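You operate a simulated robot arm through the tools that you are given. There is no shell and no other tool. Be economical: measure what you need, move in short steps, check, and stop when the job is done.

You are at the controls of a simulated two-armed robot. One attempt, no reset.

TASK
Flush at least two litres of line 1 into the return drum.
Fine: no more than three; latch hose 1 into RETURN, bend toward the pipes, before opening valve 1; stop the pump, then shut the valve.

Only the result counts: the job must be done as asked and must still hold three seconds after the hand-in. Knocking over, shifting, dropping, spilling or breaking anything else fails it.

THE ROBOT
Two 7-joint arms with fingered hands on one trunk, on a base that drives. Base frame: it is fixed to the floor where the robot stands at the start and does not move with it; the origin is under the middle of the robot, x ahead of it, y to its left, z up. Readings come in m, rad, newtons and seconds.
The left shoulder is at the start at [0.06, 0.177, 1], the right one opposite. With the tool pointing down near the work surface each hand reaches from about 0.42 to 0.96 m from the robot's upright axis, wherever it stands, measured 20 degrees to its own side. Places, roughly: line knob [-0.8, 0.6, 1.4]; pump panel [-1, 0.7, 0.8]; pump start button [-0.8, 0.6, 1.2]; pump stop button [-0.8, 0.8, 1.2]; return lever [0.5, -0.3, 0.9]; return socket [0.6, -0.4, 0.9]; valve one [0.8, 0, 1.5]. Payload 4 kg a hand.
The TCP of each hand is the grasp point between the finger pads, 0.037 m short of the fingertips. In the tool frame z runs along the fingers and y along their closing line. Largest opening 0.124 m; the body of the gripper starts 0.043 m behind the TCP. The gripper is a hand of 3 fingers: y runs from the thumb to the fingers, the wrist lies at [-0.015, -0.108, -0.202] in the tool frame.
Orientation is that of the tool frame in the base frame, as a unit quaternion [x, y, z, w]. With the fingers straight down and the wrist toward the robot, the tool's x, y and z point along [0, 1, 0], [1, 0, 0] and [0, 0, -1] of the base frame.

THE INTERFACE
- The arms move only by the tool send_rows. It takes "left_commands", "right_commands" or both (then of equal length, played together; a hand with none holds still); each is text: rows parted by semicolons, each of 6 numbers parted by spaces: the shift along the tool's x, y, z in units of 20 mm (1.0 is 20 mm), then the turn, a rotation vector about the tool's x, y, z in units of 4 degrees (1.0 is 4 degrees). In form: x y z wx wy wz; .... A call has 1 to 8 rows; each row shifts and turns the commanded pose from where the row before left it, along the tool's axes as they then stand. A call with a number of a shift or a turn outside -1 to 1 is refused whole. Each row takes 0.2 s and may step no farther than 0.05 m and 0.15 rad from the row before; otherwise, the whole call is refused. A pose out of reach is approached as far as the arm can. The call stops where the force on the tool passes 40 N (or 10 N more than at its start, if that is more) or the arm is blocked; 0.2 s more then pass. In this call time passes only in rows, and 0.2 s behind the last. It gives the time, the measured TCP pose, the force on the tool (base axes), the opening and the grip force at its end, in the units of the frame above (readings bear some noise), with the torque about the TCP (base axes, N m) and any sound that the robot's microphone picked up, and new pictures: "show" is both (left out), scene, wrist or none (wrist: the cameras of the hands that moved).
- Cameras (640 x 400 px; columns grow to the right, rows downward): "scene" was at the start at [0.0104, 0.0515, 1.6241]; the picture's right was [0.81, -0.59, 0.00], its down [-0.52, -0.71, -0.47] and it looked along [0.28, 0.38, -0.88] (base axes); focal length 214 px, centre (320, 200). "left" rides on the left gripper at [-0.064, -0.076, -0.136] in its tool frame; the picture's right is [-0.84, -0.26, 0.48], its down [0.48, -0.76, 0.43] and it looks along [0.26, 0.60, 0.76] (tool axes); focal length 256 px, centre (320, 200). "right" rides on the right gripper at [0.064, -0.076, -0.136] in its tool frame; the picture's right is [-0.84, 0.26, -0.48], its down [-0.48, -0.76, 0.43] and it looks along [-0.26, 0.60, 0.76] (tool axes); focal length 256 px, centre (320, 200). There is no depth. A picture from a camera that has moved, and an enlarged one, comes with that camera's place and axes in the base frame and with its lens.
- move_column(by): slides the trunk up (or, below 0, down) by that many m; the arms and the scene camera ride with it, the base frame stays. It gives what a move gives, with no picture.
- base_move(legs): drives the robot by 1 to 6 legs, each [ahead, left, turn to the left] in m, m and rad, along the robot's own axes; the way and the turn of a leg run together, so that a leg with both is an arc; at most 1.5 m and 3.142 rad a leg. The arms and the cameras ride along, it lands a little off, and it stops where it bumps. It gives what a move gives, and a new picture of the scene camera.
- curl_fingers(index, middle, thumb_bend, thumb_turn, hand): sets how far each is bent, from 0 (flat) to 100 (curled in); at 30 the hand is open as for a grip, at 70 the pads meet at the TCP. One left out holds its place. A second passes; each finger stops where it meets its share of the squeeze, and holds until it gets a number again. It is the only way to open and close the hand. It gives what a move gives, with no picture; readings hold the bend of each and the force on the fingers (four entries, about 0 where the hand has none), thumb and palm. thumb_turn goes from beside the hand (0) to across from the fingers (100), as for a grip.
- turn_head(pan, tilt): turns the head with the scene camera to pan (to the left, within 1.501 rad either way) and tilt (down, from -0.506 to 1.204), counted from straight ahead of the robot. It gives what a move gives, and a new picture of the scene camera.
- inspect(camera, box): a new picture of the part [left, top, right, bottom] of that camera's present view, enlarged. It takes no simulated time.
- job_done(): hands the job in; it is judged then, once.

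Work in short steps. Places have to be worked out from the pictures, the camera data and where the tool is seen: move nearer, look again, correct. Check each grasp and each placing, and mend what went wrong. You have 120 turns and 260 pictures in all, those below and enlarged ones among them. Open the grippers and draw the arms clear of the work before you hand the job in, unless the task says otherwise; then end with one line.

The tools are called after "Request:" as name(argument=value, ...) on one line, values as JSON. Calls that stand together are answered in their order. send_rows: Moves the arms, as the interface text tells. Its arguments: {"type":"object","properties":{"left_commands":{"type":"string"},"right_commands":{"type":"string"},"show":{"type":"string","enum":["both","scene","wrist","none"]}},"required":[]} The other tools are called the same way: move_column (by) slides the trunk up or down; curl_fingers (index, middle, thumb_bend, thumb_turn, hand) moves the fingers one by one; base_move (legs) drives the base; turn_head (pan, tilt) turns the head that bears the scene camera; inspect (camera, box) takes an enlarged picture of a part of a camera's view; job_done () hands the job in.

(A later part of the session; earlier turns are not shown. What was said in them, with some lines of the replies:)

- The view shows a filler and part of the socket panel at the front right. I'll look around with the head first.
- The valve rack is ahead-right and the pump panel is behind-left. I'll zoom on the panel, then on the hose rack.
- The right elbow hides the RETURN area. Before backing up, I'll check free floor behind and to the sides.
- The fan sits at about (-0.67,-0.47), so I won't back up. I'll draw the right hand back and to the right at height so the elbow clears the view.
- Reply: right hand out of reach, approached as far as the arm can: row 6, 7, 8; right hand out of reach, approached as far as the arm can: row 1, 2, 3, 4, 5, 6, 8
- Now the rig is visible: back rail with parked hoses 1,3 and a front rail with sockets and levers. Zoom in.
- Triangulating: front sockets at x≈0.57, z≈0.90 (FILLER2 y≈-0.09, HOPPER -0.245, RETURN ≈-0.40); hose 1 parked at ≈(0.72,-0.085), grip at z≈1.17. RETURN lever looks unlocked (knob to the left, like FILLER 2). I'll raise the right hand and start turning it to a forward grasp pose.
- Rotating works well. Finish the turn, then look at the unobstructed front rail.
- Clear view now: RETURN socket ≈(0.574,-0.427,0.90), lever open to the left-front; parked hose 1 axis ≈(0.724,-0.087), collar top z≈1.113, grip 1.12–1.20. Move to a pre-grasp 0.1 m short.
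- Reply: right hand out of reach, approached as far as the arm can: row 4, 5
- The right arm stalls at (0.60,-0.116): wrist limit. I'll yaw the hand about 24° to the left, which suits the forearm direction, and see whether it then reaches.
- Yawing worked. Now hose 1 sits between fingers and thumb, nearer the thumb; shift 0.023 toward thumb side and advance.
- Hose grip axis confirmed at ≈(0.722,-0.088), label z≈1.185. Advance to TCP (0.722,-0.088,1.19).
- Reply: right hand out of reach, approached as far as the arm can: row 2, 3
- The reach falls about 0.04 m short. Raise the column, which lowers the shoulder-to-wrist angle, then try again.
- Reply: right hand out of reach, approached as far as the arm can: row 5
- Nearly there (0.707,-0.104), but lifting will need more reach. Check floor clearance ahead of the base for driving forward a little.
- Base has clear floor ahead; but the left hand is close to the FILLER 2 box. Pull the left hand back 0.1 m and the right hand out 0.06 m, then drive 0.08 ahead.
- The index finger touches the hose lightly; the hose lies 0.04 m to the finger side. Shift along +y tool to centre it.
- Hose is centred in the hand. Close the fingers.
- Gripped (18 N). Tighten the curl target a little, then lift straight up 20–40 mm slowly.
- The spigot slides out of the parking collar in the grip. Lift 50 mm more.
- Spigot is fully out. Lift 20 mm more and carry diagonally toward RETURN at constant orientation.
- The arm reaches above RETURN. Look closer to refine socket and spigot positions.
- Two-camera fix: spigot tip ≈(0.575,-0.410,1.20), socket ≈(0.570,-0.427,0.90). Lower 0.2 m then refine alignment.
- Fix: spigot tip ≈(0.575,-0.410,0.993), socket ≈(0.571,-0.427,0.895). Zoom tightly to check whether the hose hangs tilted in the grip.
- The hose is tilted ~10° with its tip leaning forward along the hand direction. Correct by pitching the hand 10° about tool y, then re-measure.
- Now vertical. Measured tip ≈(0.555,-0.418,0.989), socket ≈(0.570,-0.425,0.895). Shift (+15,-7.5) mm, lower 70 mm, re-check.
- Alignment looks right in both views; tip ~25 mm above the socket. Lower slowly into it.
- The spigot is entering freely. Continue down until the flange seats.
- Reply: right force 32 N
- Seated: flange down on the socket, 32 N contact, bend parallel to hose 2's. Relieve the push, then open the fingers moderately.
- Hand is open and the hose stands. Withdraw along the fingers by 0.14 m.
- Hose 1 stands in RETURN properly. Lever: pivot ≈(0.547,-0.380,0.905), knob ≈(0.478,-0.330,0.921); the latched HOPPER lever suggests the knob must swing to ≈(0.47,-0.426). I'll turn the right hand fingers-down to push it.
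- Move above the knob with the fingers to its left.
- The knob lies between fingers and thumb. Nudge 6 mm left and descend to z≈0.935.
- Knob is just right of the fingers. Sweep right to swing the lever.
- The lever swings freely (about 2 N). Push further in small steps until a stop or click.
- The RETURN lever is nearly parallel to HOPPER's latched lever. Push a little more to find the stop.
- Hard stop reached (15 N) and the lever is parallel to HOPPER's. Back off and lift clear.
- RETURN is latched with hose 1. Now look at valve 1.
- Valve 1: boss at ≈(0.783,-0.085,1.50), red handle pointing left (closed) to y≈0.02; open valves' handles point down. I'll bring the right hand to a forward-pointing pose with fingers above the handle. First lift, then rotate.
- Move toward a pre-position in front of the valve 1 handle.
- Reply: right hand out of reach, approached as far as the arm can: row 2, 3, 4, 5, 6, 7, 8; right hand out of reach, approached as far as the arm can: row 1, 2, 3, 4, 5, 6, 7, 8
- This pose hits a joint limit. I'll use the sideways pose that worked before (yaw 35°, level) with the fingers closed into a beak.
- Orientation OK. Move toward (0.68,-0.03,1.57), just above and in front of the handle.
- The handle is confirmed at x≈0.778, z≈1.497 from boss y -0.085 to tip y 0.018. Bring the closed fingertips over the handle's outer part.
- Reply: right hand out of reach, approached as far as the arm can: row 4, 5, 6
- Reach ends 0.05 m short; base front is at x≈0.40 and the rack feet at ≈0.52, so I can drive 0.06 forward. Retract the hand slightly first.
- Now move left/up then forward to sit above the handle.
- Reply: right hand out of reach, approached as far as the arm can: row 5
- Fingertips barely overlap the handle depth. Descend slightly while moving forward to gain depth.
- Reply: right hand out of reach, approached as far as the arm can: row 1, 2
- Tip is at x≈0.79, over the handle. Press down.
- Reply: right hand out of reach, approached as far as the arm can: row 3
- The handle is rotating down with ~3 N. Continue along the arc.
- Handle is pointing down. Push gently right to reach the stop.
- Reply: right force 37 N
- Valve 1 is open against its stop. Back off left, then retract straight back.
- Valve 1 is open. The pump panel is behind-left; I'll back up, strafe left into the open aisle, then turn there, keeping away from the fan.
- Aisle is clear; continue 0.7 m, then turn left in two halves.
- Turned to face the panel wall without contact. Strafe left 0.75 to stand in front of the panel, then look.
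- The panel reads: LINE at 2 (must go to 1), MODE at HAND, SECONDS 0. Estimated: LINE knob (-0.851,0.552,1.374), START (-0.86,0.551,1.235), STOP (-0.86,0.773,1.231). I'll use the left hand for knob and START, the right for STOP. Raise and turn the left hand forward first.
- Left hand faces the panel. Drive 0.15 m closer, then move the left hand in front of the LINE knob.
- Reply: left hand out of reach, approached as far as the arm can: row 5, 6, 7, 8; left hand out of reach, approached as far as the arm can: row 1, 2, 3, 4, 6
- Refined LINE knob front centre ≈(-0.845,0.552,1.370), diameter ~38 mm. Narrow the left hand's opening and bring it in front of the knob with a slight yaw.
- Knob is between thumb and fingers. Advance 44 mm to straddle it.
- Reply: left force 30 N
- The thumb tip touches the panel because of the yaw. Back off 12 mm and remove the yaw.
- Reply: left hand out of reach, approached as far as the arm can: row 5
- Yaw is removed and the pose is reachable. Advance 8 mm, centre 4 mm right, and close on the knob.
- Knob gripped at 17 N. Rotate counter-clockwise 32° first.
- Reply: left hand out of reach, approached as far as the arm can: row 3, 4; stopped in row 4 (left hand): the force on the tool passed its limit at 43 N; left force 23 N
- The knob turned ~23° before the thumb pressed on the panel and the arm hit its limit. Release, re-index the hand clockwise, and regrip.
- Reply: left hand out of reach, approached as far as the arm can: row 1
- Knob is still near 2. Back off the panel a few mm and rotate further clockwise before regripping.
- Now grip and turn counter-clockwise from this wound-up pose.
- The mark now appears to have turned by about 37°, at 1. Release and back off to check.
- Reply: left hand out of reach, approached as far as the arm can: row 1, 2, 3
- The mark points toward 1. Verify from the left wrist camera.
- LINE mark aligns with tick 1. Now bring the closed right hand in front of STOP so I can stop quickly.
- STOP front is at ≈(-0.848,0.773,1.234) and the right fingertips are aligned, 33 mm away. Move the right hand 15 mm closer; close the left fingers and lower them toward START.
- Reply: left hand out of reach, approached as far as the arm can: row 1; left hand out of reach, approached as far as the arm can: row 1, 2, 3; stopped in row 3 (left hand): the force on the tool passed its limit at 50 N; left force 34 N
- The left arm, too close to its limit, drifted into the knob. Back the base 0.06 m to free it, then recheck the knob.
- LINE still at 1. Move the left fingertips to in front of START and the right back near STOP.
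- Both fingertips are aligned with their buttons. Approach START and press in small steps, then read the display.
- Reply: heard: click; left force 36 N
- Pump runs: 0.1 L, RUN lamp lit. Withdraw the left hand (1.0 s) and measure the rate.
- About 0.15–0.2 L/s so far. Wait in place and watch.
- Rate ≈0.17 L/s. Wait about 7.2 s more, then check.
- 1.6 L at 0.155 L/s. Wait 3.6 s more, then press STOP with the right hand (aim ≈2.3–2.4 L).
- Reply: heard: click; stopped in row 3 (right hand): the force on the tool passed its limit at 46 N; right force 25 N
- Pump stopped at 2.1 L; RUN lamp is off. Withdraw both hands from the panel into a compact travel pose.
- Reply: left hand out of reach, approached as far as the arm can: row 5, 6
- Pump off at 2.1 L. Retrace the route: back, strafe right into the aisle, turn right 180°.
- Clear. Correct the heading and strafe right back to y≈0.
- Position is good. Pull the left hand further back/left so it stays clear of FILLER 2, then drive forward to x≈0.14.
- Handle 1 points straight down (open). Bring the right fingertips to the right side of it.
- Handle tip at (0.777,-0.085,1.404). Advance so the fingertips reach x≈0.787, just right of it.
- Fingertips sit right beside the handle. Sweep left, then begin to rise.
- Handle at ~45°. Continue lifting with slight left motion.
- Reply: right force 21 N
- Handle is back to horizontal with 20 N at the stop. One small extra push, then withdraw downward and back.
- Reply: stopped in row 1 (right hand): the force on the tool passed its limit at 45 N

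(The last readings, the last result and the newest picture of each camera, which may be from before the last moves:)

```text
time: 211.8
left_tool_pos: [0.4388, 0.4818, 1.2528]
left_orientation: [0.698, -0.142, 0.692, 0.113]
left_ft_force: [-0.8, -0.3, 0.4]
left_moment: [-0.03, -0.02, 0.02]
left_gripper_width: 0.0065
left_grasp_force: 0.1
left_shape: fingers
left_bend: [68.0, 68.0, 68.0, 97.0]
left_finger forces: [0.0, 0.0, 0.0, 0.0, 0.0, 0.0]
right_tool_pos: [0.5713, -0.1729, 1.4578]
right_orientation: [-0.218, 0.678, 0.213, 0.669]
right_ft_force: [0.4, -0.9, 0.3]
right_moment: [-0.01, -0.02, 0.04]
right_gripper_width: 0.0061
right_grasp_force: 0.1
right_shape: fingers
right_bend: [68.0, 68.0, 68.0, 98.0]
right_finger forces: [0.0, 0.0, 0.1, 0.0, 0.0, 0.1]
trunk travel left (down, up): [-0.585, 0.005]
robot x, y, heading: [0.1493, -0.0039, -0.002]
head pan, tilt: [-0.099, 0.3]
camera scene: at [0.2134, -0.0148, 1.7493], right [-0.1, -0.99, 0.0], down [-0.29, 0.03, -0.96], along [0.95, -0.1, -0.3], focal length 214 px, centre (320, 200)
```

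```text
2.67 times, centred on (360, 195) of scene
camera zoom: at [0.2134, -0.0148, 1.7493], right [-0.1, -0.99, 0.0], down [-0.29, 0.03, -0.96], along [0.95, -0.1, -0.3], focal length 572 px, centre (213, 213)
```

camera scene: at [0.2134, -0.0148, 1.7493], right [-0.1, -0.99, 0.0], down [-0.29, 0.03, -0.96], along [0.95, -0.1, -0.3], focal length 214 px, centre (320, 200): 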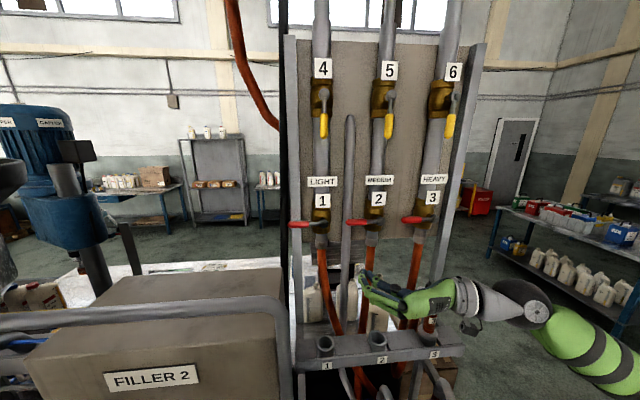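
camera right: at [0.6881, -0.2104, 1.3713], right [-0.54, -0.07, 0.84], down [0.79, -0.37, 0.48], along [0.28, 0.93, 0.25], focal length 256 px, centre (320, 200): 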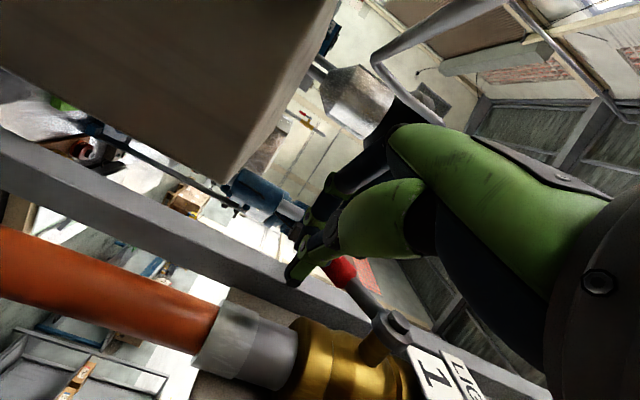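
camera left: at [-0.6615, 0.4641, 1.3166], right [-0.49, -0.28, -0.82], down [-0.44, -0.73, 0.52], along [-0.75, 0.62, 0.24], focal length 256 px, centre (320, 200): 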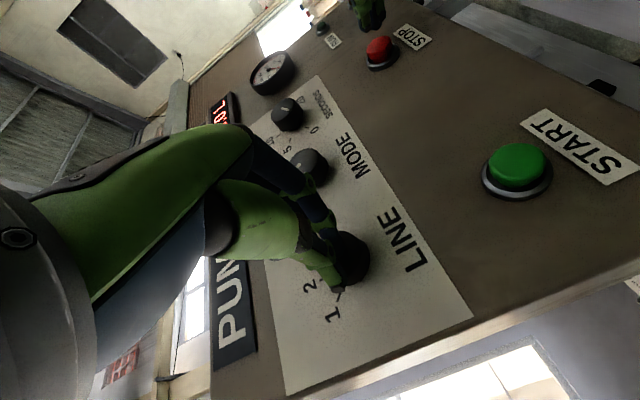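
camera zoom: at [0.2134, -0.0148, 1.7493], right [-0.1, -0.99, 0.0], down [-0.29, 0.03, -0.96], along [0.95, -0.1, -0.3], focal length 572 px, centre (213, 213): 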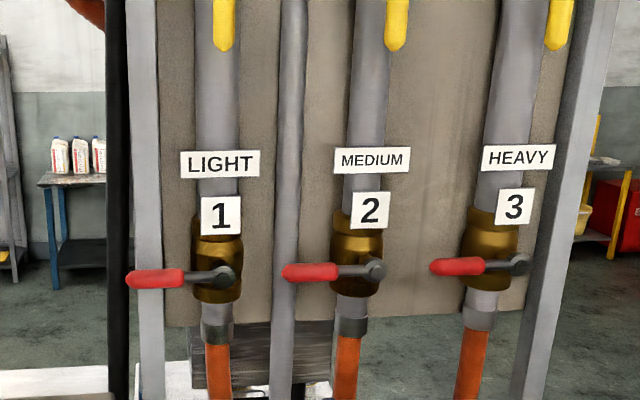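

Valve 1 is closed like 2 and 3. Drive back, open both hands, and do a final check of the latched hose.

Request:
base_move(legs=[[-0.28, 0, 0]])

Request:
curl_fingers(hand="right", index=30, middle=30, thumb_bend=30)

Request:
curl_fingers(hand="left", index=30, middle=30, thumb_bend=30)

Request:
turn_head(pan=-0.35, tilt=0.7)

Request:
inspect(camera="scene", box=[220, 80, 400, 240])

```text
time: 213.8
left_tool_pos: [0.1569, 0.4808, 1.2518]
left_orientation: [0.698, -0.143, 0.693, 0.114]
left_ft_force: [0.1, 0.1, 0.2]
left_moment: [0.01, 0.04, 0.02]
left_gripper_width: 0.0066
left_grasp_force: 0.0
left_shape: fingers
left_bend: [68.0, 68.0, 68.0, 97.0]
left_finger forces: [0.0, 0.1, 0.0, 0.0, 0.0, 0.0]
right_tool_pos: [0.2879, -0.1727, 1.4589]
right_orientation: [-0.217, 0.678, 0.212, 0.669]
right_ft_force: [-0.9, 1.1, 0.0]
right_moment: [-0.02, 0.02, 0.02]
right_gripper_width: 0.0065
right_grasp_force: 0.1
right_shape: fingers
right_bend: [68.0, 68.0, 68.0, 98.0]
right_finger forces: [0.0, 0.1, 0.0, 0.0, 0.0, 0.0]
trunk travel left (down, up): [-0.585, 0.005]
robot x, y, heading: [-0.1296, -0.0014, 0.001]
head pan, tilt: [-0.099, 0.3]
camera scene: at [-0.07, -0.0136, 1.7493], right [-0.1, -0.99, 0.0], down [-0.29, 0.03, -0.96], along [0.95, -0.1, -0.29], focal length 214 px, centre (320, 200)
```

scene: 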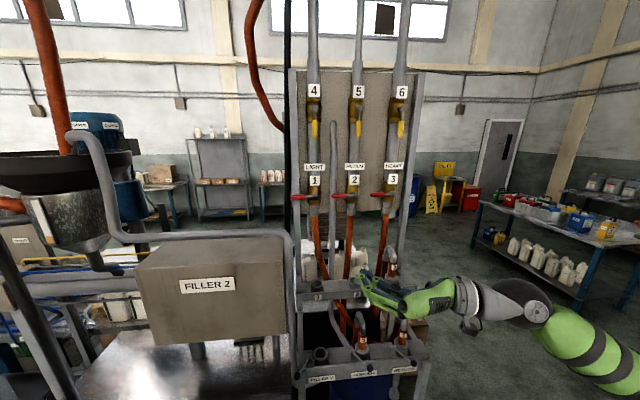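

```text
time: 214.8
left_tool_pos: [0.1579, 0.4808, 1.2527]
left_orientation: [0.698, -0.144, 0.692, 0.115]
left_ft_force: [-0.6, -0.3, 0.5]
left_moment: [-0.03, 0.04, -0.01]
left_gripper_width: 0.0067
left_grasp_force: 0.1
left_shape: fingers
left_bend: [68.0, 68.0, 68.0, 97.0]
left_finger forces: [0.0, 0.1, 0.1, 0.0, 0.1, 0.1]
right_tool_pos: [0.2886, -0.1716, 1.4582]
right_orientation: [-0.217, 0.679, 0.212, 0.669]
right_ft_force: [0.0, 0.0, 0.3]
right_moment: [0.0, 0.01, -0.01]
right_gripper_width: 0.1233
right_grasp_force: 0.0
right_shape: fingers
right_bend: [30.0, 30.0, 30.0, 98.0]
right_finger forces: [0.0, 0.0, 0.0, 0.0, 0.0, 0.0]
trunk travel left (down, up): [-0.585, 0.005]
robot x, y, heading: [-0.1316, -0.0055, -0.005]
head pan, tilt: [-0.099, 0.3]
```

```text
time: 215.8
left_tool_pos: [0.1575, 0.4831, 1.2535]
left_orientation: [0.698, -0.144, 0.692, 0.115]
left_ft_force: [0.5, -0.3, 0.5]
left_moment: [-0.01, -0.03, 0.01]
left_gripper_width: 0.1232
left_grasp_force: 0.0
left_shape: fingers
left_bend: [30.0, 30.0, 30.0, 97.0]
left_finger forces: [0.1, 0.0, 0.0, 0.0, 0.0, 0.0]
right_tool_pos: [0.2898, -0.1722, 1.4578]
right_orientation: [-0.218, 0.679, 0.211, 0.669]
right_ft_force: [0.1, -0.9, -0.1]
right_moment: [0.03, -0.01, 0.0]
right_gripper_width: 0.1233
right_grasp_force: 0.1
right_shape: fingers
right_bend: [30.0, 30.0, 30.0, 98.0]
right_finger forces: [0.0, 0.0, 0.0, 0.0, 0.1, 0.0]
trunk travel left (down, up): [-0.585, 0.005]
robot x, y, heading: [-0.1335, -0.0014, 0.001]
head pan, tilt: [-0.099, 0.3]
```

```text
time: 216.6
left_tool_pos: [0.158, 0.4819, 1.2514]
left_orientation: [0.698, -0.143, 0.692, 0.115]
left_ft_force: [1.5, 1.0, -0.2]
left_moment: [0.0, 0.03, -0.04]
left_gripper_width: 0.1231
left_grasp_force: 0.0
left_shape: fingers
left_bend: [30.0, 30.0, 30.0, 97.0]
left_finger forces: [0.0, 0.0, 0.0, 0.0, 0.1, 0.0]
right_tool_pos: [0.2891, -0.1721, 1.4585]
right_orientation: [-0.217, 0.679, 0.211, 0.669]
right_ft_force: [0.8, -0.1, 0.4]
right_moment: [0.02, -0.01, 0.02]
right_gripper_width: 0.1234
right_grasp_force: 0.0
right_shape: fingers
right_bend: [30.0, 30.0, 30.0, 98.0]
right_finger forces: [0.0, 0.1, 0.0, 0.1, 0.0, 0.0]
trunk travel left (down, up): [-0.585, 0.005]
robot x, y, heading: [-0.1345, -0.0037, -0.006]
head pan, tilt: [-0.351, 0.7]
camera scene: at [-0.0817, -0.0335, 1.7132], right [-0.35, -0.94, 0.0], down [-0.6, 0.22, -0.77], along [0.72, -0.27, -0.64], focal length 214 px, centre (320, 200)
```

scene: 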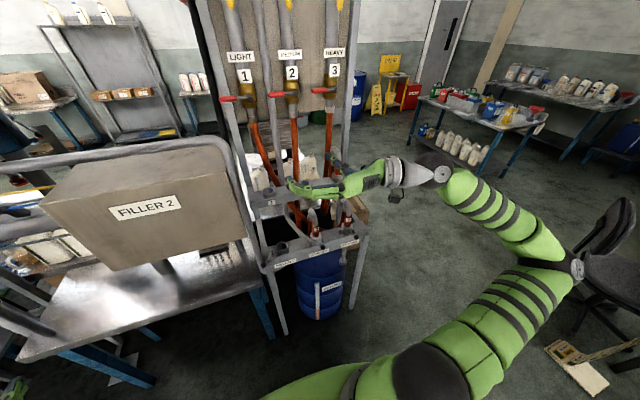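

```text
2.50 times, centred on (310, 160) of scene
camera zoom: at [-0.0817, -0.0335, 1.7132], right [-0.35, -0.94, 0.0], down [-0.6, 0.22, -0.77], along [0.72, -0.27, -0.64], focal length 536 px, centre (345, 300)
```

zoom: 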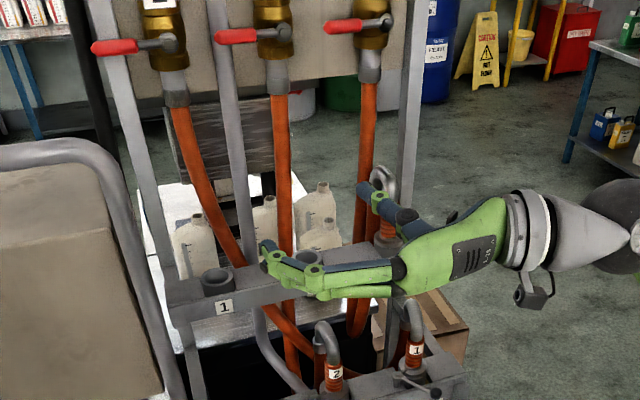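

Final state: hose 1 stands latched in RETURN with its bend toward the pipes, the pump is stopped at 2.1 L, valve 1 is shut, and both hands are open and clear. Handing in.

Request:
job_done()

```text
The job is handed in.
```

I flushed 2.1 L of line 1 (pump display reading) into the return drum. Hose 1 was latched in RETURN with its bend toward the pipes before I opened valve 1. I stopped the pump first, then shut valve 1.
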